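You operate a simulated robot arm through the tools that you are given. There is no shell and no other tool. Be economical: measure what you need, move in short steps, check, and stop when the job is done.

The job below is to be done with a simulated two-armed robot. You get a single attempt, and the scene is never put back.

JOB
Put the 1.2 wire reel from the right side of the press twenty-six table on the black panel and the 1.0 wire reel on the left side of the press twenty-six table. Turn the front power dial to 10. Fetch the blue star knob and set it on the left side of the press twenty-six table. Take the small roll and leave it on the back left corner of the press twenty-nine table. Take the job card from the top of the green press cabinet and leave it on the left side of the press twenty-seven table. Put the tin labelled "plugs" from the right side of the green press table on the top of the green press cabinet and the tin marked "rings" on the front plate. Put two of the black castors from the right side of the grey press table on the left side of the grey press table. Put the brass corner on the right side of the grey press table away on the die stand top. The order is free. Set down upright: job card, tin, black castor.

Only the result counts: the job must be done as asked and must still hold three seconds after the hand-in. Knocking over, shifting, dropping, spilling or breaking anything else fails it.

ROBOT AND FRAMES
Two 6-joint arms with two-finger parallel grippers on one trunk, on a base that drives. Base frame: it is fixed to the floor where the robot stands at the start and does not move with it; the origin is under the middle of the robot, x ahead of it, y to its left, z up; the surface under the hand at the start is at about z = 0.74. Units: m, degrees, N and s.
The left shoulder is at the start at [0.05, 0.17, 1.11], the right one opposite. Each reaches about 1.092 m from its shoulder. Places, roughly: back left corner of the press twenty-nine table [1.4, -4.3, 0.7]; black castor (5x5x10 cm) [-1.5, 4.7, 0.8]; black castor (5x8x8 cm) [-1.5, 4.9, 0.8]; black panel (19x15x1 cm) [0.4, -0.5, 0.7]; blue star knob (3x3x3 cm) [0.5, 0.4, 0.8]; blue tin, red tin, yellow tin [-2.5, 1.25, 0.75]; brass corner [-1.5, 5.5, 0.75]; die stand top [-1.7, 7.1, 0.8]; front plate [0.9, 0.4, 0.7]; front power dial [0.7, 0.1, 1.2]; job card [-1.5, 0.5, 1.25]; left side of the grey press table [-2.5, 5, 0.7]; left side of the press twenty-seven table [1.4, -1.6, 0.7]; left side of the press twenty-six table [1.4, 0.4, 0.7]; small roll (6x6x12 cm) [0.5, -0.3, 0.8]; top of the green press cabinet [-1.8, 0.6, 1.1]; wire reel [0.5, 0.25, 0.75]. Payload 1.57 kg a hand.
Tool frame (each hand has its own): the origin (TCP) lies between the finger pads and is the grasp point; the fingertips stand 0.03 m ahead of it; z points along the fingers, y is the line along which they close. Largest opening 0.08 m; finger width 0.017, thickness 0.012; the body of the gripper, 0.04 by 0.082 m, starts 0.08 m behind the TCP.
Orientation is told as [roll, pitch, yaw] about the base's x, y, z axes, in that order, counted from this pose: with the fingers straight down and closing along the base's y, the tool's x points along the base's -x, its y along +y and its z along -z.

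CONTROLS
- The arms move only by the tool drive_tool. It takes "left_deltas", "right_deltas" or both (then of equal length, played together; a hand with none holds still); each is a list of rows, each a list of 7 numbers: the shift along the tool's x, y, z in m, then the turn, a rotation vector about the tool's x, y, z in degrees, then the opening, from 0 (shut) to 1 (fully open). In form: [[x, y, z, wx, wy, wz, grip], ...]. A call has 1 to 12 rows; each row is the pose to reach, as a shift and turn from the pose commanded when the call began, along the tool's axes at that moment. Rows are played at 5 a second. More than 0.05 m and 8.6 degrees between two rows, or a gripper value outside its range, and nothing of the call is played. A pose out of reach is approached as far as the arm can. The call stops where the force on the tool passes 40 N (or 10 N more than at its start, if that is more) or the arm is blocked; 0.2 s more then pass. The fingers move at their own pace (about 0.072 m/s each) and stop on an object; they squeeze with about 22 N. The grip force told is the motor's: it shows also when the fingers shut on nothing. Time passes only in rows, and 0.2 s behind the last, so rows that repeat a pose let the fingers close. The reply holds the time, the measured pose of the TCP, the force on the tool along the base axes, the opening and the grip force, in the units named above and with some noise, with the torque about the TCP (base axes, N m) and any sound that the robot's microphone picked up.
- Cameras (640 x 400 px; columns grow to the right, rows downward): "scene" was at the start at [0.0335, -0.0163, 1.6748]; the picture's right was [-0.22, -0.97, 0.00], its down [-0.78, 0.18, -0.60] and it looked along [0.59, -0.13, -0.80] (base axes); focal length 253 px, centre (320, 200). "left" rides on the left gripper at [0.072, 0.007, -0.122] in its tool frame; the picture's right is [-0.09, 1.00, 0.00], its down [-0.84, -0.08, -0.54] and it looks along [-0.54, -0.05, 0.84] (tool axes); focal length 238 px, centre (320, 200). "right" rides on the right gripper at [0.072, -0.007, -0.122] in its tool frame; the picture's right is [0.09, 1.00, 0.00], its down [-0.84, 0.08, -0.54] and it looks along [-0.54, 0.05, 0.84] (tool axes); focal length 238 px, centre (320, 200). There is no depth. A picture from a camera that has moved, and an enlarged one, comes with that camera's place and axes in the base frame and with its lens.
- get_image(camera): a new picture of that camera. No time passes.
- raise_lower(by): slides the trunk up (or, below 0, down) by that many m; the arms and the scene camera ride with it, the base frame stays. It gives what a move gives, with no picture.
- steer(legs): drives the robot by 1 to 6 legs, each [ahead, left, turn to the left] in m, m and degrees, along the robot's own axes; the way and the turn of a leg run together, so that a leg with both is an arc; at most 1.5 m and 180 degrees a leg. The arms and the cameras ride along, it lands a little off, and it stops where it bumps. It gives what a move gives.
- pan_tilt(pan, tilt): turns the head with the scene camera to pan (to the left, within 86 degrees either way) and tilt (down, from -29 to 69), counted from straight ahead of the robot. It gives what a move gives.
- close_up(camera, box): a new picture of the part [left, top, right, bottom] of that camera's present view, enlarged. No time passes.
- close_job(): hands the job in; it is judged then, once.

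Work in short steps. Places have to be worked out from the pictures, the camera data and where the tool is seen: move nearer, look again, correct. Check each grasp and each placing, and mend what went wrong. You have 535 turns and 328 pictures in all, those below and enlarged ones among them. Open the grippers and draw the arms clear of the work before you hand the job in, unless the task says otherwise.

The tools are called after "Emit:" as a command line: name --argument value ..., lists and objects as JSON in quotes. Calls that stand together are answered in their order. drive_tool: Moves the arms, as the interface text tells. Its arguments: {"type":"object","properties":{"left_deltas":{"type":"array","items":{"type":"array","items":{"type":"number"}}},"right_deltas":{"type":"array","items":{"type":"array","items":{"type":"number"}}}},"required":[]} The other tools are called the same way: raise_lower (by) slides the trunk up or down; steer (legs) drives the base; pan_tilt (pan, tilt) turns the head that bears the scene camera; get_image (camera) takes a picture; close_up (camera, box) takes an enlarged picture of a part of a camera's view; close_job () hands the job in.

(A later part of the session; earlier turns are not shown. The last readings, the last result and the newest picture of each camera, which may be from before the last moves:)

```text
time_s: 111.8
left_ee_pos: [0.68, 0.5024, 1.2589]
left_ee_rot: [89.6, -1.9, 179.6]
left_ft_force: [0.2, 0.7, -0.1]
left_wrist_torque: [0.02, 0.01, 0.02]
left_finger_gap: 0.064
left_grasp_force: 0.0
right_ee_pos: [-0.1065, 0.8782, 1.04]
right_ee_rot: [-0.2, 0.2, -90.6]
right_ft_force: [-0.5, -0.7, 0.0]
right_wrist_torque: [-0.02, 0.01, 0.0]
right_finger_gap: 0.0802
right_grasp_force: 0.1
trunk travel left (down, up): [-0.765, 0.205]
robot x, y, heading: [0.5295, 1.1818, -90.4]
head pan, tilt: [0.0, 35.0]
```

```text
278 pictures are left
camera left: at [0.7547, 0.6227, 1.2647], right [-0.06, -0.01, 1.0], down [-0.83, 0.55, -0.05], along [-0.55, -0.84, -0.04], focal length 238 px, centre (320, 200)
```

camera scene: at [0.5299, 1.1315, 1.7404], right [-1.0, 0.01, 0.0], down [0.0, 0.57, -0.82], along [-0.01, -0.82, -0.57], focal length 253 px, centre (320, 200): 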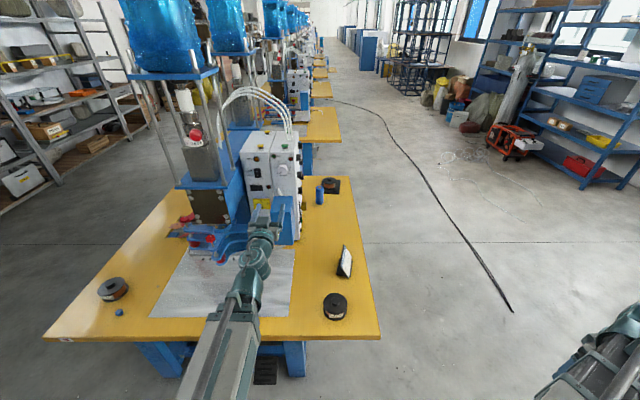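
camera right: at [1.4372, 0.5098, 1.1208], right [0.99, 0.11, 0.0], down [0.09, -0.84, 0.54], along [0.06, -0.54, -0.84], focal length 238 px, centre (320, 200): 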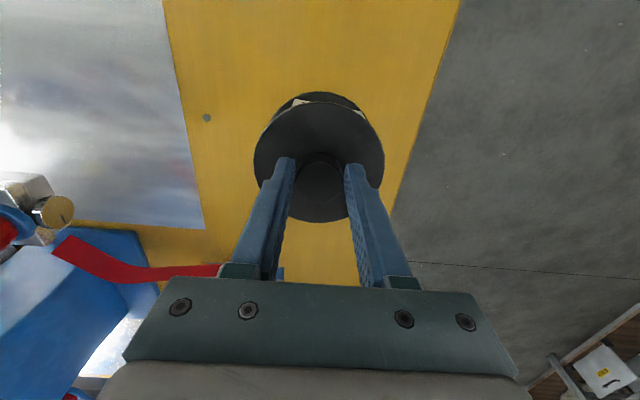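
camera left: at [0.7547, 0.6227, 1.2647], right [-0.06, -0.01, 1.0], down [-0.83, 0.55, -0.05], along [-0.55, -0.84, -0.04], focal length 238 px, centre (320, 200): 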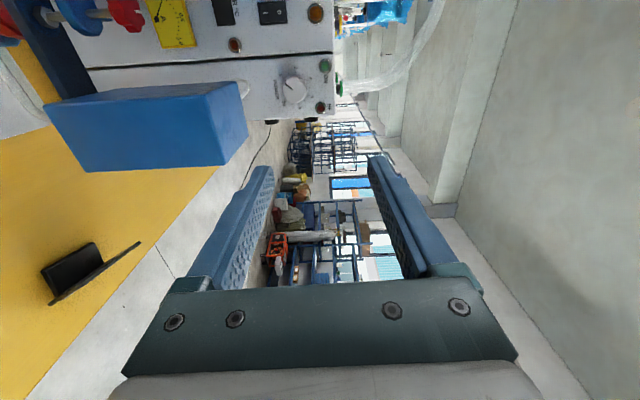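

Clear view of the dial. I lower the trunk 0.03 and advance to y≈0.37 for a refined look.

Emit:
raise_lower --by -0.032

Emit:
drive_tool --left_deltas '[[0, 0, 0.04, 0, 0, 0, 0.7], [0, 0, 0.08, 0, 0, 0, 0.7], [0, 0, 0.13, 0, 0, 0, 0.7]]'

Emit:
get_image --camera "left"

```text
time_s: 112.6
left_ee_pos: [0.6797, 0.5017, 1.226]
left_ee_rot: [89.6, -2.0, 179.6]
left_ft_force: [-0.5, 1.0, 0.3]
left_wrist_torque: [-0.01, -0.01, -0.01]
left_finger_gap: 0.0639
left_grasp_force: 0.1
right_ee_pos: [-0.1055, 0.8782, 1.0081]
right_ee_rot: [-0.1, 0.1, -90.5]
right_ft_force: [-0.7, 0.0, -0.1]
right_wrist_torque: [0.0, 0.02, 0.01]
right_finger_gap: 0.0799
right_grasp_force: 0.1
trunk travel left (down, up): [-0.733, 0.237]
robot x, y, heading: [0.529, 1.1812, -90.3]
head pan, tilt: [0.0, 35.0]
```

```text
time_s: 113.4
left_ee_pos: [0.6805, 0.3705, 1.2247]
left_ee_rot: [89.4, -2.0, 179.7]
left_ft_force: [-0.2, -1.4, -0.4]
left_wrist_torque: [0.0, -0.01, 0.0]
left_finger_gap: 0.0557
left_grasp_force: 0.0
right_ee_pos: [-0.106, 0.8773, 1.0068]
right_ee_rot: [-0.2, 0.2, -90.3]
right_ft_force: [0.2, 0.2, 0.2]
right_wrist_torque: [0.02, 0.03, -0.02]
right_finger_gap: 0.0801
right_grasp_force: 0.0
trunk travel left (down, up): [-0.733, 0.237]
robot x, y, heading: [0.5294, 1.1863, -90.2]
head pan, tilt: [0.0, 35.0]
```

```text
277 pictures are left
camera left: at [0.7546, 0.4922, 1.2318], right [-0.06, -0.01, 1.0], down [-0.83, 0.55, -0.04], along [-0.55, -0.84, -0.04], focal length 238 px, centre (320, 200)
```

left: 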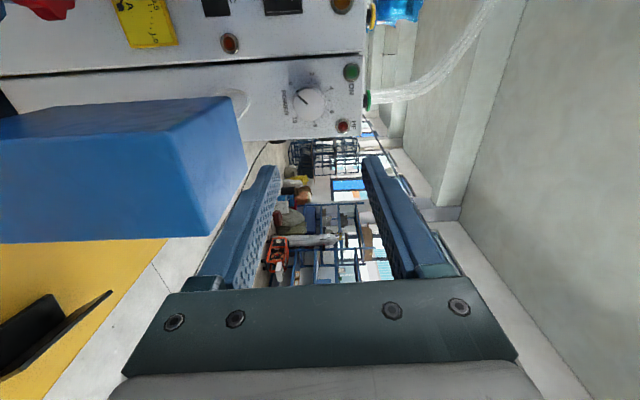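

Reconciling all views, the cap is at ≈(0.687,0.14,1.21) and the box top at z≈1.14. I line up and advance to just before the dial.

Emit:
raise_lower --by -0.015

Emit:
drive_tool --left_deltas '[[0.006, 0, 0.04, 0, 0, 0, 0.7], [0.006, 0, 0.08, 0, 0, 0, 0.7], [0.006, 0, 0.12, 0, 0, 0, 0.7], [0.006, 0, 0.16, 0, 0, 0, 0.7]]'

Emit:
get_image --camera "left"

```text
time_s: 114.0
left_ee_pos: [0.6811, 0.3723, 1.2107]
left_ee_rot: [89.4, -2.0, 179.5]
left_ft_force: [0.5, 0.4, 0.7]
left_wrist_torque: [0.0, 0.01, 0.03]
left_finger_gap: 0.0562
left_grasp_force: 0.1
right_ee_pos: [-0.1057, 0.8776, 0.9941]
right_ee_rot: [-0.1, 0.2, -90.6]
right_ft_force: [0.3, 0.5, -0.3]
right_wrist_torque: [-0.02, 0.02, -0.01]
right_finger_gap: 0.0799
right_grasp_force: 0.0
trunk travel left (down, up): [-0.718, 0.252]
robot x, y, heading: [0.5291, 1.1795, -90.7]
head pan, tilt: [0.0, 35.0]
```

```text
time_s: 115.0
left_ee_pos: [0.6867, 0.2115, 1.2105]
left_ee_rot: [89.2, -1.9, 179.6]
left_ft_force: [-0.5, -0.7, -0.1]
left_wrist_torque: [-0.01, 0.02, -0.01]
left_finger_gap: 0.0561
left_grasp_force: 0.0
right_ee_pos: [-0.1054, 0.8775, 0.9925]
right_ee_rot: [0.0, 0.2, -90.5]
right_ft_force: [-0.6, 0.6, 1.0]
right_wrist_torque: [-0.01, -0.01, -0.01]
right_finger_gap: 0.0801
right_grasp_force: 0.0
trunk travel left (down, up): [-0.718, 0.252]
robot x, y, heading: [0.5309, 1.1808, -90.3]
head pan, tilt: [0.0, 35.0]
```

```text
276 pictures are left
camera left: at [0.761, 0.3319, 1.2166], right [-0.06, -0.01, 1.0], down [-0.83, 0.55, -0.04], along [-0.55, -0.84, -0.04], focal length 238 px, centre (320, 200)
```

left: 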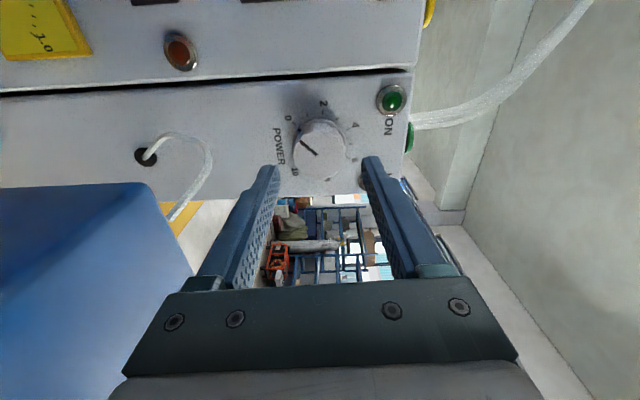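

The cap is centred between the fingers, at y≈0.139. Advance 0.055 so the tips straddle it.

Emit:
drive_tool --left_deltas '[[0, 0, 0.02, 0, 0, 0, 0.7], [0, 0, 0.04, 0, 0, 0, 0.7], [0, 0, 0.055, 0, 0, 0, 0.7]]'

Emit:
get_image --camera "left"

```text
time_s: 115.8
left_ee_pos: [0.6852, 0.1602, 1.2101]
left_ee_rot: [89.3, -2.0, 179.6]
left_ft_force: [-0.1, 10.4, -1.6]
left_wrist_torque: [-0.34, 0.02, 0.08]
left_finger_gap: 0.0537
left_grasp_force: 0.0
right_ee_pos: [-0.106, 0.8791, 0.9933]
right_ee_rot: [-0.1, 0.1, -90.5]
right_ft_force: [0.6, 0.5, 0.2]
right_wrist_torque: [-0.01, 0.02, 0.03]
right_finger_gap: 0.0799
right_grasp_force: 0.1
trunk travel left (down, up): [-0.718, 0.252]
robot x, y, heading: [0.5335, 1.1813, -90.4]
head pan, tilt: [0.0, 35.0]
```

```text
275 pictures are left
camera left: at [0.759, 0.2805, 1.2177], right [-0.06, -0.01, 1.0], down [-0.83, 0.55, -0.04], along [-0.55, -0.84, -0.04], focal length 238 px, centre (320, 200)
```

left: 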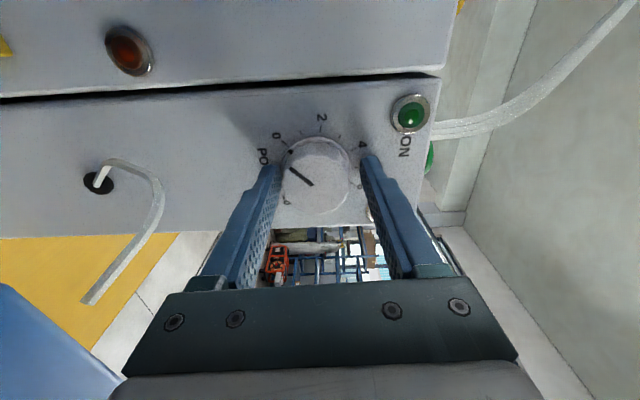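

A slight contact (10 N) at the upper fingertip, likely the panel face. I back off 4 mm and close on the cap.

Emit:
drive_tool --left_deltas '[[0, 0, -0.006, 0, 0, 0, 0.7], [0, 0, -0.006, 0, 0, 0, 0.5], [0, 0, -0.006, 0, 0, 0, 0.3], [0, 0, -0.006, 0, 0, 0, 0.3]]'

Emit:
close_up --camera "left" --box '[220, 80, 440, 260]'

```text
time_s: 116.8
left_ee_pos: [0.6859, 0.1628, 1.2079]
left_ee_rot: [89.2, -2.0, 179.6]
left_ft_force: [-1.3, 3.3, -14.3]
left_wrist_torque: [-0.37, 0.04, 0.64]
left_finger_gap: 0.0432
left_grasp_force: 45.3
right_ee_pos: [-0.1048, 0.8764, 0.9932]
right_ee_rot: [-0.1, 0.1, -90.5]
right_ft_force: [0.0, 0.5, 1.0]
right_wrist_torque: [-0.03, 0.01, 0.0]
right_finger_gap: 0.0802
right_grasp_force: 0.0
trunk travel left (down, up): [-0.718, 0.252]
robot x, y, heading: [0.5292, 1.1769, -90.5]
head pan, tilt: [0.0, 35.0]
```

```text
2.22 times, centred on (330, 170) of left
camera zoom: at [0.759, 0.2836, 1.2158], right [-0.06, -0.02, 1.0], down [-0.83, 0.55, -0.04], along [-0.55, -0.84, -0.04], focal length 530 px, centre (298, 267)
```

zoom: 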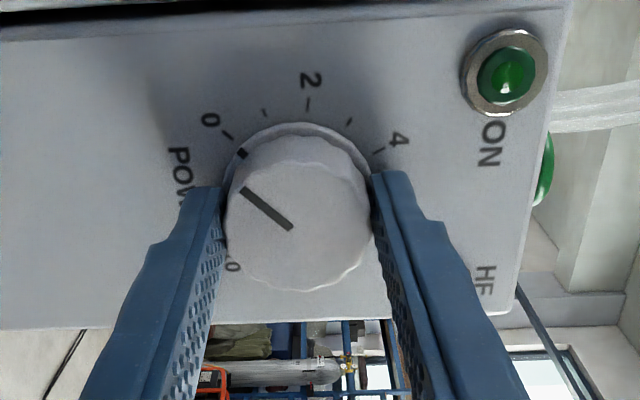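

Gripped the cap. I ease the trunk 2 mm down to relieve the side load, then turn +80° as a test.

Emit:
raise_lower --by -0.002

Emit:
drive_tool --left_deltas '[[0, 0, 0, 0, 0, 8, 0.3], [0, 0, 0, 0, 0, 16, 0.3], [0, 0, 0, 0, 0, 24, 0.3], [0, 0, 0, 0, 0, 32, 0.3], [0, 0, 0, 0, 0, 40, 0.3], [0, 0, 0, 0, 0, 48, 0.3], [0, 0, 0, 0, 0, 56, 0.3], [0, 0, 0, 0, 0, 64, 0.3], [0, 0, 0, 0, 0, 72, 0.3], [0, 0, 0, 0, 0, 80, 0.3]]'

Emit:
close_up --camera "left" --box '[220, 80, 440, 260]'

```text
time_s: 117.3
left_ee_pos: [0.684, 0.1629, 1.2079]
left_ee_rot: [89.3, -2.1, 179.5]
left_ft_force: [1.1, -4.3, 1.2]
left_wrist_torque: [-1.04, -0.01, 0.16]
left_finger_gap: 0.0428
left_grasp_force: 45.2
right_ee_pos: [-0.1071, 0.8771, 0.9927]
right_ee_rot: [-0.2, 0.3, -90.5]
right_ft_force: [-0.4, -0.5, 0.5]
right_wrist_torque: [-0.01, 0.01, -0.01]
right_finger_gap: 0.0801
right_grasp_force: 0.0
trunk travel left (down, up): [-0.716, 0.254]
robot x, y, heading: [0.5325, 1.1848, -90.6]
head pan, tilt: [0.0, 35.0]
```

```text
time_s: 119.5
left_ee_pos: [0.6851, 0.1639, 1.2072]
left_ee_rot: [86.6, 78.1, 176.3]
left_ft_force: [5.1, -26.2, 26.5]
left_wrist_torque: [-0.02, 0.0, 0.35]
left_finger_gap: 0.0426
left_grasp_force: 44.9
right_ee_pos: [-0.107, 0.877, 0.9904]
right_ee_rot: [0.0, 0.2, -90.5]
right_ft_force: [-0.9, -0.6, 0.5]
right_wrist_torque: [0.01, 0.0, -0.04]
right_finger_gap: 0.0802
right_grasp_force: 0.0
trunk travel left (down, up): [-0.716, 0.254]
robot x, y, heading: [0.5275, 1.1832, -90.6]
head pan, tilt: [0.0, 35.0]
```

```text
2.22 times, centred on (330, 170) of left
camera zoom: at [0.6952, 0.2837, 1.2825], right [-0.99, 0.01, 0.11], down [-0.09, 0.55, -0.83], along [-0.07, -0.83, -0.55], focal length 530 px, centre (298, 267)
```

zoom: 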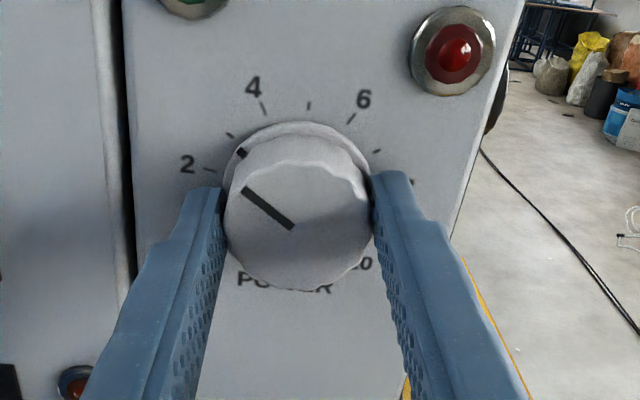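

Dial is at ~3. I try another 80°.

Emit:
drive_tool --left_deltas '[[0, 0, 0, 0, 0, 8, 0.3], [0, 0, 0, 0, 0, 16, 0.3], [0, 0, 0, 0, 0, 24, 0.3], [0, 0, 0, 0, 0, 32, 0.3], [0, 0, 0, 0, 0, 40, 0.3], [0, 0, 0, 0, 0, 48, 0.3], [0, 0, 0, 0, 0, 56, 0.3], [0, 0, 0, 0, 0, 64, 0.3], [0, 0, 0, 0, 0, 72, 0.3], [0, 0, 0, 0, 0, 80, 0.3]]'

Emit:
close_up --camera "left" --box '[220, 80, 440, 260]'

```text
time_s: 121.7
left_ee_pos: [0.6854, 0.1637, 1.2082]
left_ee_rot: [-89.7, 21.9, -0.1]
left_ft_force: [2.1, 0.9, -14.1]
left_wrist_torque: [0.37, -0.02, 1.49]
left_finger_gap: 0.0427
left_grasp_force: 45.1
right_ee_pos: [-0.1066, 0.8763, 0.99]
right_ee_rot: [-0.1, 0.3, -90.5]
right_ft_force: [-0.5, -0.1, -0.3]
right_wrist_torque: [0.04, 0.02, -0.01]
right_finger_gap: 0.0802
right_grasp_force: 0.1
trunk travel left (down, up): [-0.716, 0.254]
robot x, y, heading: [0.5299, 1.1851, -90.3]
head pan, tilt: [0.0, 35.0]
```

```text
2.22 times, centred on (330, 170) of left
camera zoom: at [0.6173, 0.285, 1.2305], right [-0.29, 0.01, -0.96], down [0.81, 0.54, -0.24], along [0.52, -0.84, -0.16], focal length 530 px, centre (298, 267)
```

zoom: 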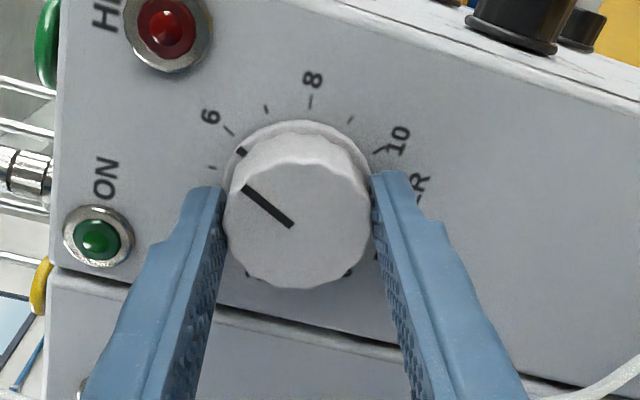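

Now ~5.9. To keep the camera side away from the box I regrasp: open, roll back −100°, grip again.

Emit:
drive_tool --left_deltas '[[0, 0, 0, 0, 0, 0, 0.72], [0, 0, 0, 0, 0, 0, 0.72], [0, 0, -0.003, 0, 0, -8.5, 0.72], [0, 0, -0.003, 0, 0, -17, 0.72], [0, 0, -0.003, 0, 0, -25.5, 0.72], [0, 0, -0.003, 0, 0, -34, 0.72], [0, 0, -0.003, 0, 0, -42.5, 0.72], [0, 0, -0.003, 0, 0, -51, 0.72], [0, 0, -0.003, 0, 0, -59.5, 0.72], [0, 0, -0.003, 0, 0, -68, 0.72], [0, 0, -0.003, 0, 0, -76.5, 0.72], [0, 0, -0.003, 0, 0, -85, 0.72]]'

Emit:
drive_tool --left_deltas '[[0, 0, 0, 0, 0, -8.5, 0.72], [0, 0, 0, 0, 0, -17, 0.72], [0, 0, 0, 0, 0, -25.5, 0.72], [0, 0, 0, 0, 0, -30, 0.72], [0, 0, 0, 0, 0, -30, 0.3], [0, 0, 0, 0, 0, -30, 0.3], [0, 0, 0, 0, 0, -30, 0.3]]'

Emit:
close_up --camera "left" --box '[220, 80, 440, 260]'

```text
time_s: 124.3
left_ee_pos: [0.6855, 0.1655, 1.2065]
left_ee_rot: [87.3, 72.7, 177.0]
left_ft_force: [0.1, 0.4, -0.5]
left_wrist_torque: [0.03, -0.06, 0.0]
left_finger_gap: 0.0578
left_grasp_force: 0.1
right_ee_pos: [-0.1059, 0.8778, 0.991]
right_ee_rot: [0.0, 0.2, -90.5]
right_ft_force: [-0.4, 0.4, -0.6]
right_wrist_torque: [-0.02, 0.03, 0.0]
right_finger_gap: 0.0798
right_grasp_force: 0.0
trunk travel left (down, up): [-0.716, 0.254]
robot x, y, heading: [0.5302, 1.182, -90.3]
head pan, tilt: [0.0, 35.0]
```

```text
time_s: 125.9
left_ee_pos: [0.6849, 0.1668, 1.2068]
left_ee_rot: [89.0, 42.9, 178.8]
left_ft_force: [-1.4, -1.7, 3.0]
left_wrist_torque: [-0.36, 0.05, -0.35]
left_finger_gap: 0.0427
left_grasp_force: 45.2
right_ee_pos: [-0.1064, 0.878, 0.9913]
right_ee_rot: [-0.1, 0.2, -90.5]
right_ft_force: [0.0, -0.1, -0.1]
right_wrist_torque: [0.02, -0.02, 0.03]
right_finger_gap: 0.0799
right_grasp_force: 0.0
trunk travel left (down, up): [-0.716, 0.254]
robot x, y, heading: [0.5307, 1.1851, -90.6]
head pan, tilt: [0.0, 35.0]
```

```text
2.22 times, centred on (330, 170) of left
camera zoom: at [0.7348, 0.2871, 1.2648], right [-0.75, 0.0, 0.67], down [-0.55, 0.55, -0.62], along [-0.37, -0.83, -0.42], focal length 530 px, centre (298, 267)
```

zoom: 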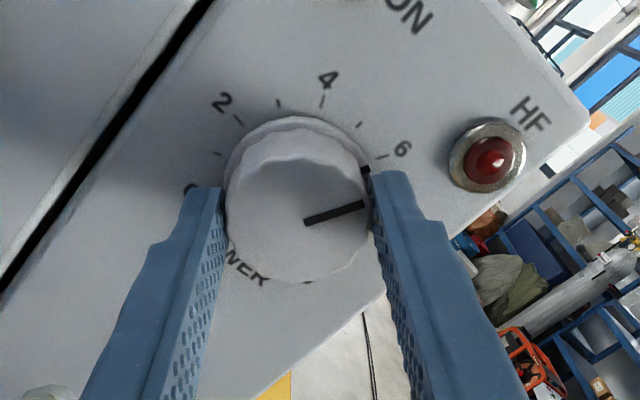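

Regripped with the pointer near 6. Turn +96°.

Emit:
drive_tool --left_deltas '[[0, 0, 0, 0, 0, 8, 0.3], [0, 0, 0, 0, 0, 16, 0.3], [0, 0, 0, 0, 0, 24, 0.3], [0, 0, 0, 0, 0, 32, 0.3], [0, 0, 0, 0, 0, 40, 0.3], [0, 0, 0, 0, 0, 48, 0.3], [0, 0, 0, 0, 0, 56, 0.3], [0, 0, 0, 0, 0, 64, 0.3], [0, 0, 0, 0, 0, 72, 0.3], [0, 0, 0, 0, 0, 80, 0.3], [0, 0, 0, 0, 0, 88, 0.3], [0, 0, 0, 0, 0, 96, 0.3]]'

Emit:
close_up --camera "left" --box '[220, 80, 440, 260]'

```text
time_s: 128.5
left_ee_pos: [0.685, 0.1666, 1.2078]
left_ee_rot: [-89.2, 40.9, 0.4]
left_ft_force: [0.5, 7.7, -9.8]
left_wrist_torque: [0.56, -0.01, 1.18]
left_finger_gap: 0.0428
left_grasp_force: 45.0
right_ee_pos: [-0.1048, 0.8782, 0.9903]
right_ee_rot: [-0.2, 0.3, -90.5]
right_ft_force: [0.0, -0.5, 0.4]
right_wrist_torque: [0.0, 0.01, 0.02]
right_finger_gap: 0.0799
right_grasp_force: 0.1
trunk travel left (down, up): [-0.716, 0.254]
robot x, y, heading: [0.531, 1.1803, -90.7]
head pan, tilt: [0.0, 35.0]
```

```text
2.22 times, centred on (330, 170) of left
camera zoom: at [0.6277, 0.288, 1.2526], right [-0.58, 0.01, -0.81], down [0.68, 0.55, -0.48], along [0.44, -0.84, -0.32], focal length 530 px, centre (298, 267)
```

zoom: 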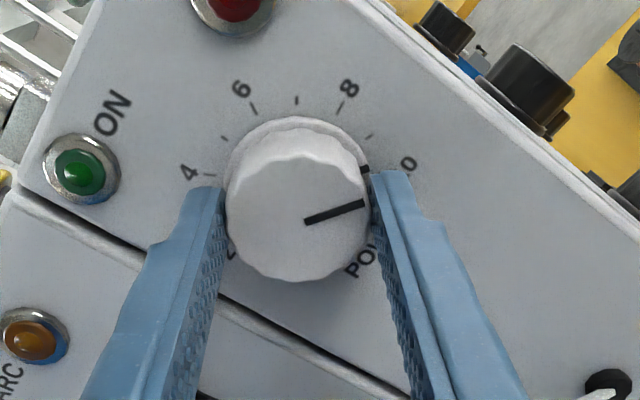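

Near 9.5; turn +14° more to 10.

Emit:
drive_tool --left_deltas '[[0, 0, 0, 0, 0, 7, 0.3], [0, 0, 0, 0, 0, 13.5, 0.3], [0, 0, 0, 0, 0, 13.5, 0.3]]'

Emit:
drive_tool --left_deltas '[[0, 0, 0, 0, 0, 0, 0.72], [0, 0, 0, 0, 0, 0, 0.72], [0, 0, -0.03, 0, 0, 0, 0.72], [0, 0, -0.06, 0, 0, 0, 0.72]]'

Emit:
close_up --camera "left" --box '[220, 40, 440, 220]'

```text
time_s: 129.4
left_ee_pos: [0.6849, 0.1664, 1.2078]
left_ee_rot: [-89.5, 27.5, 0.0]
left_ft_force: [0.0, 5.5, -18.3]
left_wrist_torque: [-0.43, 0.15, -0.51]
left_finger_gap: 0.0429
left_grasp_force: 45.1
right_ee_pos: [-0.1048, 0.8769, 0.9902]
right_ee_rot: [-0.1, 0.3, -90.5]
right_ft_force: [0.1, 0.6, -0.2]
right_wrist_torque: [-0.02, 0.02, 0.01]
right_finger_gap: 0.0799
right_grasp_force: 0.1
trunk travel left (down, up): [-0.716, 0.254]
robot x, y, heading: [0.5292, 1.1821, -90.3]
head pan, tilt: [0.0, 35.0]
stopped in row 3 (left hand): the force on the tool passed its limit at 41 N (the readings are from after the stop); the commanded pose is now the measured one
```

```text
time_s: 130.4
left_ee_pos: [0.6875, 0.2298, 1.2096]
left_ee_rot: [-89.7, 27.4, -0.1]
left_ft_force: [-0.1, 0.1, 0.3]
left_wrist_torque: [0.04, 0.01, -0.01]
left_finger_gap: 0.0577
left_grasp_force: 0.0
right_ee_pos: [-0.1051, 0.878, 0.9917]
right_ee_rot: [-0.2, 0.2, -90.5]
right_ft_force: [-0.1, -0.5, 0.9]
right_wrist_torque: [0.02, 0.01, 0.02]
right_finger_gap: 0.0802
right_grasp_force: 0.0
trunk travel left (down, up): [-0.716, 0.254]
robot x, y, heading: [0.5278, 1.1813, -90.7]
head pan, tilt: [0.0, 35.0]
```

```text
2.22 times, centred on (330, 130) of left
camera zoom: at [0.6208, 0.3507, 1.2392], right [-0.38, 0.0, -0.93], down [0.78, 0.54, -0.31], along [0.5, -0.84, -0.21], focal length 530 px, centre (298, 356)
```

zoom: 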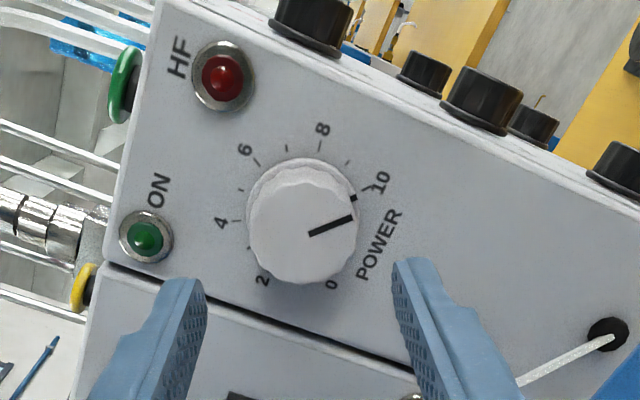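

I check the pointer alignment closer.

Emit:
close_up --camera "left" --box '[300, 85, 360, 140]'

Emit:
drive_tool --left_deltas '[[0, 0, -0.04, 0, 0, 0, 0.72], [0, 0, -0.08, 0, 0, 0, 0.72], [0, 0, -0.12, 0, 0, 0, 0.72], [0, 0, -0.16, 0, 0, 0, 0.72]]'

Emit:
close_up --camera "scene" --box '[270, 150, 310, 175]'

```text
7.27 times, centred on (330, 112) of left
camera zoom: at [0.6208, 0.3507, 1.2392], right [-0.38, 0.0, -0.93], down [0.78, 0.54, -0.31], along [0.5, -0.84, -0.21], focal length 1734 px, centre (247, 836)
```

zoom: 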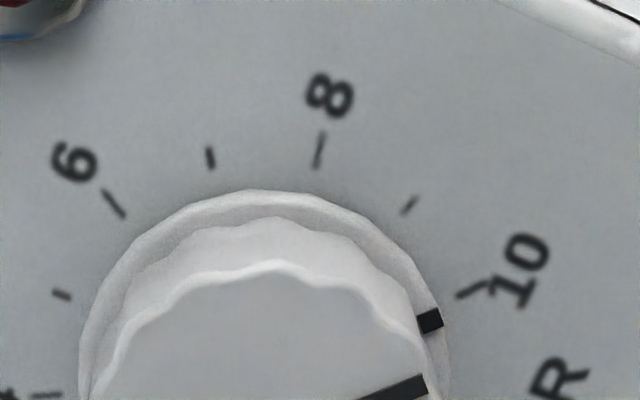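

```text
time_s: 131.4
left_ee_pos: [0.6843, 0.3897, 1.2102]
left_ee_rot: [-89.9, 27.4, -0.2]
left_ft_force: [-0.3, -0.2, -0.2]
left_wrist_torque: [0.04, 0.01, 0.01]
left_finger_gap: 0.0577
left_grasp_force: 0.0
right_ee_pos: [-0.1053, 0.8782, 0.99]
right_ee_rot: [-0.1, 0.2, -90.5]
right_ft_force: [-0.5, -0.5, -0.1]
right_wrist_torque: [-0.04, -0.03, 0.0]
right_finger_gap: 0.0802
right_grasp_force: 0.1
trunk travel left (down, up): [-0.716, 0.254]
robot x, y, heading: [0.5279, 1.1857, -90.4]
head pan, tilt: [0.0, 35.0]
```

```text
16.00 times, centred on (290, 162) of scene
camera zoom: at [0.5299, 1.1339, 1.6915], right [-1.0, 0.01, 0.0], down [0.0, 0.57, -0.82], along [-0.01, -0.82, -0.57], focal length 4051 px, centre (800, 800)
```

zoom: 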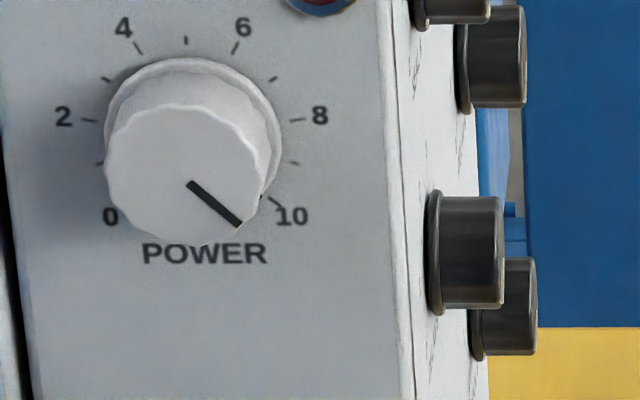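

The pointer reads 10 (within ~0.05). I back away and unroll the left hand.

Emit:
steer --legs '[[-0.35, 0, 0]]'

Emit:
drive_tool --left_deltas '[[0, 0, 0, 0, 0, -8.5, 0.7], [0, 0, 0, 0, 0, -17, 0.7], [0, 0, 0, 0, 0, -25.5, 0.7], [0, 0, 0, 0, 0, -34, 0.7], [0, 0, 0, 0, 0, -42.5, 0.7], [0, 0, 0, 0, 0, -51, 0.7], [0, 0, 0, 0, 0, -59.5, 0.7], [0, 0, 0, 0, 0, -68, 0.7], [0, 0, 0, 0, 0, -76.5, 0.7], [0, 0, 0, 0, 0, -85, 0.7], [0, 0, 0, 0, 0, -93.5, 0.7], [0, 0, 0, 0, 0, -102, 0.7]]'

Emit:
drive_tool --left_deltas '[[0, 0, 0, 0, 0, -8.5, 0.7], [0, 0, 0, 0, 0, -17, 0.7], [0, 0, 0, 0, 0, -25.5, 0.7], [0, 0, 0, 0, 0, -34, 0.7], [0, 0, 0, 0, 0, -42.5, 0.7], [0, 0, 0, 0, 0, -51, 0.7], [0, 0, 0, 0, 0, -59.5, 0.7], [0, 0, 0, 0, 0, -68, 0.7], [0, 0, 0, 0, 0, -76.5, 0.7], [0, 0, 0, 0, 0, -85, 0.7], [0, 0, 0, 0, 0, -93.5, 0.7], [0, 0, 0, 0, 0, -102, 0.7]]'

Emit:
drive_tool --left_deltas '[[0, 0, 0, 0, 0, -8.5, 0.7], [0, 0, 0, 0, 0, -17, 0.7], [0, 0, 0, 0, 0, -25.5, 0.7], [0, 0, 0, 0, 0, -34, 0.7], [0, 0, 0, 0, 0, -38, 0.7]]'

```text
time_s: 133.7
left_ee_pos: [0.6888, 0.7393, 1.2109]
left_ee_rot: [-89.8, 27.3, -0.1]
left_ft_force: [0.1, 0.4, -0.1]
left_wrist_torque: [-0.01, -0.04, 0.01]
left_finger_gap: 0.0575
left_grasp_force: 0.2
right_ee_pos: [-0.1026, 1.2291, 0.9906]
right_ee_rot: [-0.1, 0.1, -90.5]
right_ft_force: [-0.8, 0.3, -0.9]
right_wrist_torque: [0.0, 0.0, -0.03]
right_finger_gap: 0.08
right_grasp_force: 0.1
trunk travel left (down, up): [-0.716, 0.254]
robot x, y, heading: [0.532, 1.5325, -90.5]
head pan, tilt: [0.0, 35.0]
```

```text
time_s: 136.3
left_ee_pos: [0.6888, 0.7373, 1.2096]
left_ee_rot: [89.6, 50.4, 179.5]
left_ft_force: [-0.2, -0.3, -0.1]
left_wrist_torque: [0.0, -0.03, -0.03]
left_finger_gap: 0.0559
left_grasp_force: 0.1
right_ee_pos: [-0.1029, 1.2297, 0.9907]
right_ee_rot: [-0.1, 0.1, -90.5]
right_ft_force: [0.2, -0.3, 0.1]
right_wrist_torque: [-0.03, 0.01, 0.02]
right_finger_gap: 0.0798
right_grasp_force: 0.0
trunk travel left (down, up): [-0.716, 0.254]
robot x, y, heading: [0.5319, 1.5314, -90.4]
head pan, tilt: [0.0, 35.0]
```

```text
time_s: 138.9
left_ee_pos: [0.6873, 0.7386, 1.2098]
left_ee_rot: [89.6, -51.6, -179.9]
left_ft_force: [0.5, -1.4, -0.3]
left_wrist_torque: [-0.02, -0.02, -0.02]
left_finger_gap: 0.0563
left_grasp_force: 0.1
right_ee_pos: [-0.1035, 1.2289, 0.9906]
right_ee_rot: [-0.1, 0.2, -90.5]
right_ft_force: [-0.3, 0.0, 0.3]
right_wrist_torque: [-0.02, 0.02, -0.02]
right_finger_gap: 0.08
right_grasp_force: 0.1
trunk travel left (down, up): [-0.716, 0.254]
robot x, y, heading: [0.5315, 1.5339, -90.5]
head pan, tilt: [0.0, 35.0]
```

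```text
time_s: 140.1
left_ee_pos: [0.688, 0.7375, 1.2097]
left_ee_rot: [64.4, -89.5, -154.6]
left_ft_force: [-0.1, 0.0, 0.0]
left_wrist_torque: [-0.04, 0.02, -0.02]
left_finger_gap: 0.0561
left_grasp_force: 0.1
right_ee_pos: [-0.1023, 1.2292, 0.9908]
right_ee_rot: [-0.1, 0.2, -90.5]
right_ft_force: [0.0, 0.1, 0.5]
right_wrist_torque: [0.04, -0.01, 0.0]
right_finger_gap: 0.0801
right_grasp_force: 0.1
trunk travel left (down, up): [-0.716, 0.254]
robot x, y, heading: [0.5307, 1.5293, -90.5]
head pan, tilt: [0.0, 35.0]
```

Now pitch the fingers down again.

Emit:
drive_tool --left_deltas '[[0, 0, 0, 0, 8.2, 0, 0.8], [0, 0, 0, 0, 16.4, 0, 0.8], [0, 0, 0, 0, 24.6, 0, 0.8], [0, 0, 0, 0, 32.8, 0, 0.8], [0, 0, 0, 0, 41, 0, 0.8], [0, 0, 0, 0, 49.2, 0, 0.8], [0, 0, 0, 0, 57.4, 0, 0.8], [0, 0, 0, 0, 65.6, 0, 0.8], [0, 0, 0, 0, 73.8, 0, 0.8], [0, 0, 0, 0, 82, 0, 0.8], [0, 0, 0, 0, 89.6, 0, 0.8]]'

Emit:
steer --legs '[[0, 0, -90], [0.6, 0, 0]]'

Emit:
pan_tilt --pan 0 --tilt 25

Emit:
get_image --camera "scene"

```text
time_s: 142.5
left_ee_pos: [0.692, 0.7455, 0.99]
left_ee_rot: [0.6, 0.0, -90.2]
left_ft_force: [-0.2, -0.1, 0.3]
left_wrist_torque: [-0.02, 0.04, 0.0]
left_finger_gap: 0.0641
left_grasp_force: 0.1
left hand out of reach, approached as far as the arm can: row 1, 2, 3, 4, 5, 6, 7, 8, 9, 10, 11
right_ee_pos: [-0.103, 1.2288, 0.9906]
right_ee_rot: [-0.1, 0.2, -90.5]
right_ft_force: [0.4, 0.4, -0.4]
right_wrist_torque: [0.02, 0.01, -0.01]
right_finger_gap: 0.0798
right_grasp_force: 0.0
trunk travel left (down, up): [-0.716, 0.254]
robot x, y, heading: [0.5323, 1.5316, -90.3]
head pan, tilt: [0.0, 35.0]
```

```text
time_s: 149.6
left_ee_pos: [-0.8547, 1.3373, 0.9908]
left_ee_rot: [0.6, -0.2, -178.8]
left_ft_force: [-0.3, -1.1, -0.6]
left_wrist_torque: [0.03, -0.03, -0.02]
left_finger_gap: 0.0638
left_grasp_force: 0.1
right_ee_pos: [-0.3921, 2.145, 0.9905]
right_ee_rot: [-0.1, 0.2, -179.0]
right_ft_force: [-0.7, -0.2, 0.1]
right_wrist_torque: [0.0, -0.03, 0.02]
right_finger_gap: 0.0801
right_grasp_force: 0.1
trunk travel left (down, up): [-0.716, 0.254]
robot x, y, heading: [-0.0711, 1.5177, -178.8]
head pan, tilt: [0.0, 35.0]
```

```text
time_s: 150.3
left_ee_pos: [-0.8545, 1.3378, 0.9915]
left_ee_rot: [0.6, -0.1, -178.6]
left_ft_force: [0.1, -0.5, 0.8]
left_wrist_torque: [0.04, -0.01, -0.02]
left_finger_gap: 0.064
left_grasp_force: 0.0
right_ee_pos: [-0.3912, 2.145, 0.9923]
right_ee_rot: [-0.1, 0.2, -179.0]
right_ft_force: [0.5, -0.2, -0.5]
right_wrist_torque: [0.0, 0.0, 0.0]
right_finger_gap: 0.08
right_grasp_force: 0.0
trunk travel left (down, up): [-0.716, 0.254]
robot x, y, heading: [-0.0697, 1.5186, -179.0]
head pan, tilt: [0.0, 25.0]
```

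```text
266 pictures are left
camera scene: at [-0.1234, 1.5174, 1.7072], right [-0.02, 1.0, 0.0], down [0.42, 0.01, -0.91], along [-0.91, -0.02, -0.42], focal length 253 px, centre (320, 200)
```

scene: 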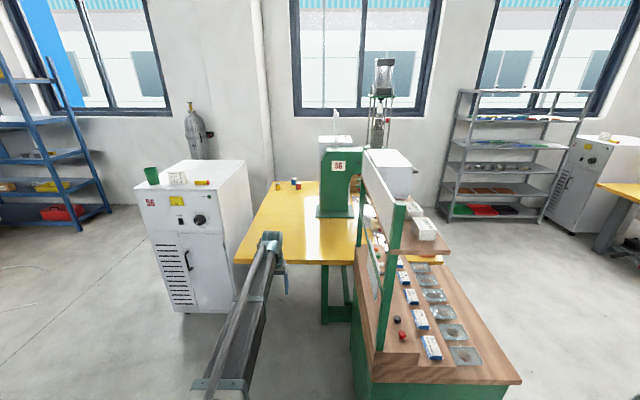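

The green press 56 stands ahead with its white cabinet. I zoom on cabinet top and the table.

Emit:
close_up --camera "scene" --box '[130, 150, 260, 230]'

Emit:
close_up --camera "scene" --box '[230, 150, 390, 270]'

```text
4.92 times, centred on (195, 190) of scene
camera zoom: at [-0.1234, 1.5174, 1.7072], right [-0.02, 1.0, 0.0], down [0.42, 0.01, -0.91], along [-0.91, -0.02, -0.42], focal length 1247 px, centre (935, 249)
```

zoom: 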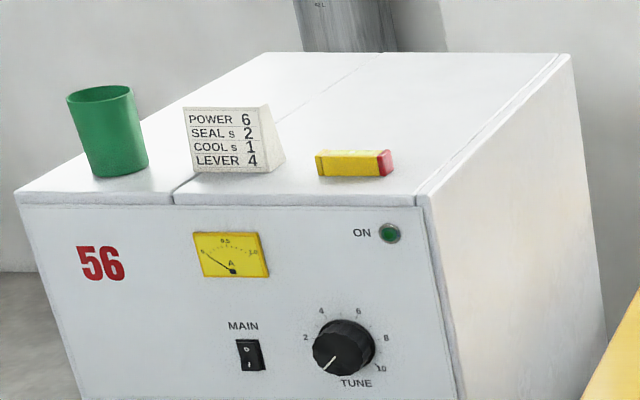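

```text
3.33 times, centred on (310, 210) of scene
camera zoom: at [-0.1234, 1.5174, 1.7072], right [-0.02, 1.0, 0.0], down [0.42, 0.01, -0.91], along [-0.91, -0.02, -0.42], focal length 844 px, centre (353, 167)
```

zoom: 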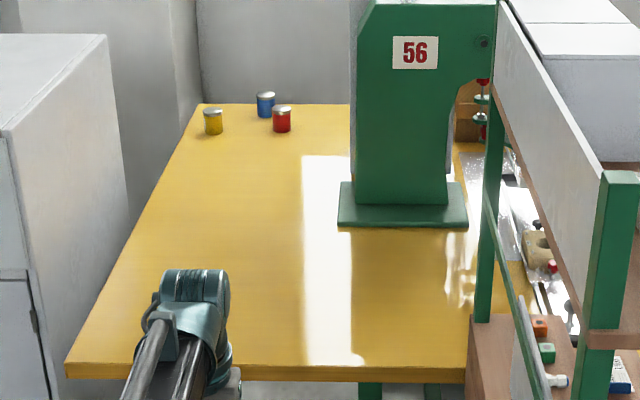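

Tins stand at the far end of the table (≈(-2.45,1.06…1.26)). I need the robot's footprint to plan access; look down at the base.

Emit:
pan_tilt --pan 86 --tilt 69

Emit:
get_image --camera "scene"

Emit:
pan_tilt --pan 40 --tilt 25

Emit:
get_image --camera "scene"

```text
time_s: 151.9
left_ee_pos: [-0.8552, 1.3377, 0.9911]
left_ee_rot: [0.6, -0.1, -178.7]
left_ft_force: [0.1, -0.1, -0.6]
left_wrist_torque: [0.0, 0.01, 0.02]
left_finger_gap: 0.064
left_grasp_force: 0.0
right_ee_pos: [-0.3919, 2.1445, 0.9904]
right_ee_rot: [-0.1, 0.2, -178.9]
right_ft_force: [-0.9, -0.8, 0.3]
right_wrist_torque: [-0.01, 0.02, -0.02]
right_finger_gap: 0.08
right_grasp_force: 0.0
trunk travel left (down, up): [-0.716, 0.254]
robot x, y, heading: [-0.0702, 1.5168, -179.2]
head pan, tilt: [85.9, 68.8]
```

```text
263 pictures are left
camera scene: at [-0.0342, 1.4631, 1.6478], right [-1.0, 0.05, 0.0], down [0.05, 0.93, -0.36], along [-0.02, -0.36, -0.93], focal length 253 px, centre (320, 200)
```

scene: 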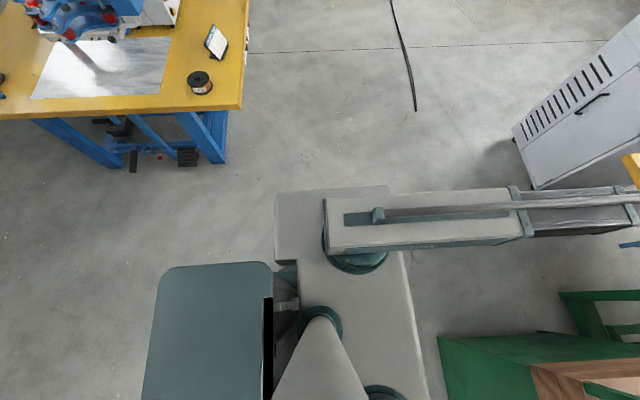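

```text
time_s: 153.1
left_ee_pos: [-0.8547, 1.338, 0.9894]
left_ee_rot: [0.7, -0.1, -178.7]
left_ft_force: [0.6, -0.5, 0.2]
left_wrist_torque: [0.02, 0.02, -0.01]
left_finger_gap: 0.0638
left_grasp_force: 0.0
right_ee_pos: [-0.3919, 2.1454, 0.9905]
right_ee_rot: [-0.2, 0.2, -179.0]
right_ft_force: [0.1, -0.8, 1.1]
right_wrist_torque: [-0.02, 0.03, 0.0]
right_finger_gap: 0.0802
right_grasp_force: 0.1
trunk travel left (down, up): [-0.716, 0.254]
robot x, y, heading: [-0.0702, 1.5186, -178.9]
head pan, tilt: [40.0, 25.0]
```

```text
262 pictures are left
camera scene: at [-0.1007, 1.4585, 1.7072], right [-0.66, 0.75, 0.0], down [0.32, 0.28, -0.91], along [-0.68, -0.59, -0.42], focal length 253 px, centre (320, 200)
```

scene: 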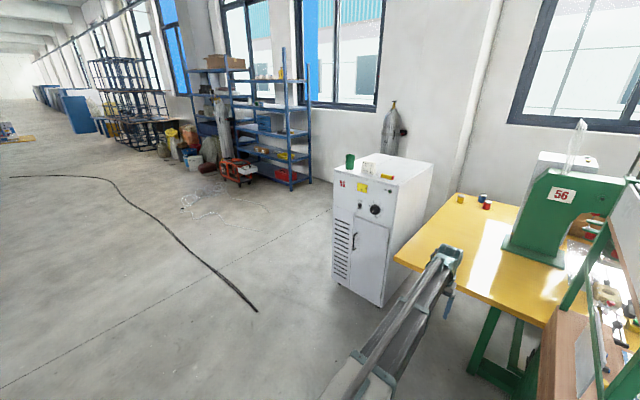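

Footprint is about ±0.33 m wide; slab 0.2 ahead, ~0.45 behind. The tins are reachable from the corridor behind the cabinet: stand near (-2.45,0.2) facing +y. I tuck the right hand, then drive round in front of the cabinet.

Emit:
drive_tool --right_deltas '[[-0.03, 0.03, 0, 0, 0, 0, 1], [-0.06, 0.06, 0, 0, 0, 0, 1], [-0.09, 0.09, 0, 0, 0, 0, 1], [-0.12, 0.13, 0, 0, 0, 0, 1], [-0.15, 0.17, 0, 0, 0, 0, 1], [-0.17, 0.21, 0, 0, 0, 0, 1], [-0.19, 0.25, 0, 0, 0, 0, 1], [-0.2, 0.29, 0, 0, 0, 0, 1], [-0.2, 0.33, 0, 0, 0, 0, 1], [-0.2, 0.37, 0, 0, 0, 0, 1]]' --left_deltas '[[0.03, 0, 0, 0, 0, 0, 0.9], [0.06, 0, 0, 0, 0, 0, 0.9], [0.09, 0, 0, 0, 0, 0, 0.9], [0.12, 0, 0, 0, 0, 0, 0.9], [0.15, 0, 0, 0, 0, 0, 0.9], [0.18, 0, 0, 0, 0, 0, 0.9], [0.21, 0, 0, 0, 0, 0, 0.9], [0.24, 0, 0, 0, 0, 0, 0.9], [0.25, 0, 0, 0, 0, 0, 0.9], [0.25, 0, 0, 0, 0, 0, 0.9]]'

Emit:
steer --legs '[[0.3, 1.4, 0], [0.6, 0.95, 0], [0, 0, -91]]'

Emit:
pan_tilt --pan 50 --tilt 25

Emit:
get_image --camera "scene"

```text
time_s: 155.3
left_ee_pos: [-0.6048, 1.3409, 0.9913]
left_ee_rot: [0.6, -0.2, -178.7]
left_ft_force: [-0.6, -0.7, -0.5]
left_wrist_torque: [0.01, -0.02, 0.01]
left_finger_gap: 0.072
left_grasp_force: 0.0
right_ee_pos: [-0.5844, 1.7728, 0.9901]
right_ee_rot: [-0.1, 0.2, -179.0]
right_ft_force: [0.1, -1.2, -0.4]
right_wrist_torque: [0.0, -0.01, 0.04]
right_finger_gap: 0.0799
right_grasp_force: 0.1
trunk travel left (down, up): [-0.716, 0.254]
robot x, y, heading: [-0.0732, 1.5193, -179.2]
head pan, tilt: [40.0, 25.0]
```

```text
time_s: 171.6
left_ee_pos: [-1.0428, -0.3282, 0.9911]
left_ee_rot: [0.6, -0.2, 90.2]
left_ft_force: [-0.6, 0.5, -1.2]
left_wrist_torque: [0.01, 0.01, -0.04]
left_finger_gap: 0.072
left_grasp_force: 0.1
right_ee_pos: [-0.6112, -0.3573, 0.9912]
right_ee_rot: [-0.1, 0.2, 89.8]
right_ft_force: [0.1, 0.7, 0.2]
right_wrist_torque: [0.0, 0.02, 0.04]
right_finger_gap: 0.0801
right_grasp_force: 0.0
trunk travel left (down, up): [-0.716, 0.254]
robot x, y, heading: [-0.8765, -0.8663, 89.7]
head pan, tilt: [40.0, 25.0]
```

```text
time_s: 172.3
left_ee_pos: [-1.0431, -0.328, 0.991]
left_ee_rot: [0.5, -0.2, 90.2]
left_ft_force: [0.0, 0.2, 0.2]
left_wrist_torque: [0.0, 0.0, 0.01]
left_finger_gap: 0.0721
left_grasp_force: 0.1
right_ee_pos: [-0.6114, -0.3571, 0.9908]
right_ee_rot: [-0.1, 0.2, 89.9]
right_ft_force: [0.6, -0.5, -0.3]
right_wrist_torque: [-0.02, 0.03, 0.02]
right_finger_gap: 0.08
right_grasp_force: 0.1
trunk travel left (down, up): [-0.716, 0.254]
robot x, y, heading: [-0.8756, -0.8646, 90.0]
head pan, tilt: [50.0, 25.0]
```

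```text
261 pictures are left
camera scene: at [-0.9462, -0.8453, 1.7072], right [0.64, 0.76, 0.0], down [0.32, -0.27, -0.91], along [-0.69, 0.58, -0.42], focal length 253 px, centre (320, 200)
```

scene: 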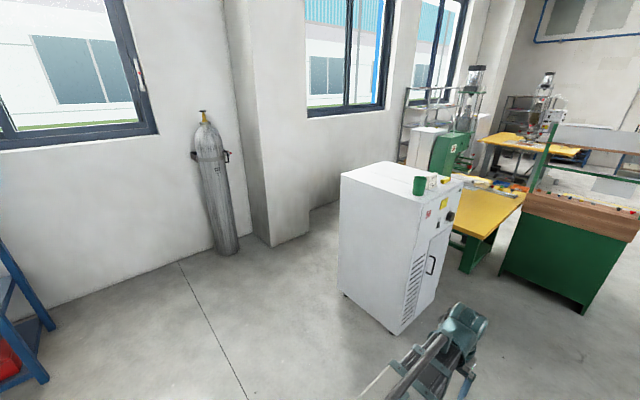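

Plenty of room (column at x≈-3.15). I strafe left and go forward, then look.

Emit:
steer --legs '[[0, 1.5, 0], [0.65, 0.05, 0]]'

Emit:
pan_tilt --pan 0 --tilt 40

Emit:
get_image --camera "scene"

```text
time_s: 183.0
left_ee_pos: [-2.5649, 0.3419, 0.9907]
left_ee_rot: [0.6, -0.1, 89.1]
left_ft_force: [-0.6, 0.9, 0.0]
left_wrist_torque: [-0.01, -0.02, 0.0]
left_finger_gap: 0.0719
left_grasp_force: 0.1
right_ee_pos: [-2.1336, 0.3057, 0.9906]
right_ee_rot: [-0.1, 0.1, 88.9]
right_ft_force: [-0.1, 0.3, 0.0]
right_wrist_torque: [0.01, -0.01, 0.0]
right_finger_gap: 0.0801
right_grasp_force: 0.1
trunk travel left (down, up): [-0.716, 0.254]
robot x, y, heading: [-2.4106, -0.1992, 88.7]
head pan, tilt: [50.0, 25.0]
```

```text
time_s: 184.2
left_ee_pos: [-2.5655, 0.3409, 0.9915]
left_ee_rot: [0.6, -0.2, 89.1]
left_ft_force: [0.1, 0.1, -0.5]
left_wrist_torque: [-0.02, 0.0, -0.02]
left_finger_gap: 0.0721
left_grasp_force: 0.0
right_ee_pos: [-2.1347, 0.3048, 0.991]
right_ee_rot: [0.0, 0.2, 88.7]
right_ft_force: [-0.3, 0.0, 0.7]
right_wrist_torque: [0.01, -0.04, 0.01]
right_finger_gap: 0.0802
right_grasp_force: 0.2
trunk travel left (down, up): [-0.716, 0.254]
robot x, y, heading: [-2.4083, -0.1968, 88.7]
head pan, tilt: [0.0, 40.0]
```

```text
260 pictures are left
camera scene: at [-2.4071, -0.1532, 1.6839], right [1.0, -0.02, 0.0], down [-0.01, -0.64, -0.77], along [0.02, 0.77, -0.64], focal length 253 px, centre (320, 200)
```

scene: 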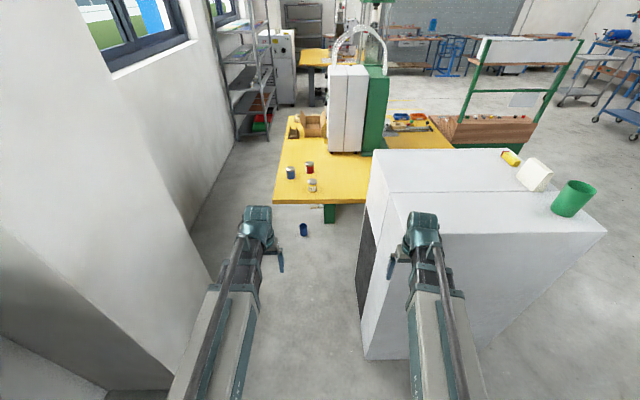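

Zoom on the tins to read labels, and the cabinet top.

Emit:
close_up --camera "scene" --box '[270, 150, 334, 200]'

Emit:
close_up --camera "scene" --box '[370, 130, 620, 260]'

```text
8.00 times, centred on (302, 175) of scene
camera zoom: at [-2.4071, -0.1532, 1.6839], right [1.0, -0.02, 0.0], down [-0.01, -0.64, -0.77], along [0.02, 0.77, -0.64], focal length 2026 px, centre (464, 400)
```

zoom: 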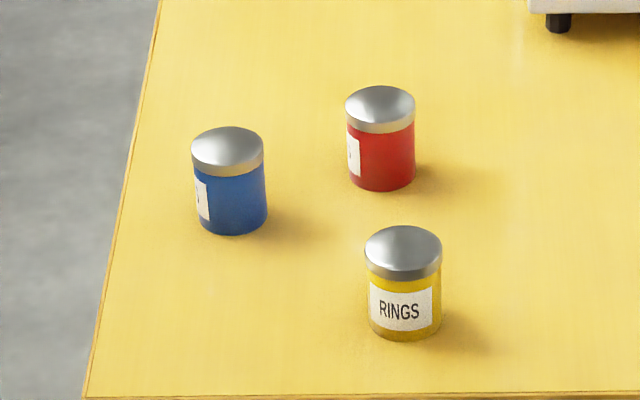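

```text
2.56 times, centred on (495, 195) of scene
camera zoom: at [-2.4071, -0.1532, 1.6839], right [1.0, -0.02, 0.0], down [-0.01, -0.64, -0.77], along [0.02, 0.77, -0.64], focal length 648 px, centre (-128, 213)
```

zoom: 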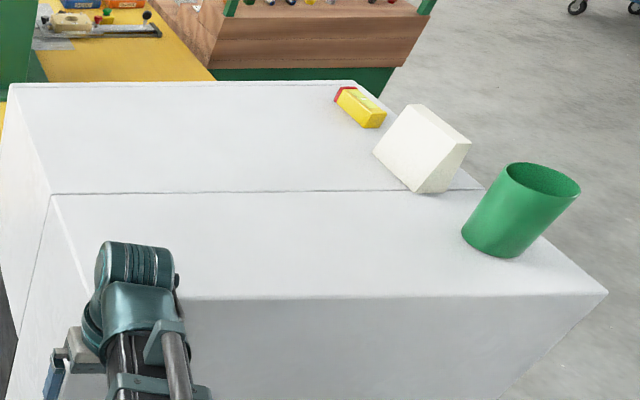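

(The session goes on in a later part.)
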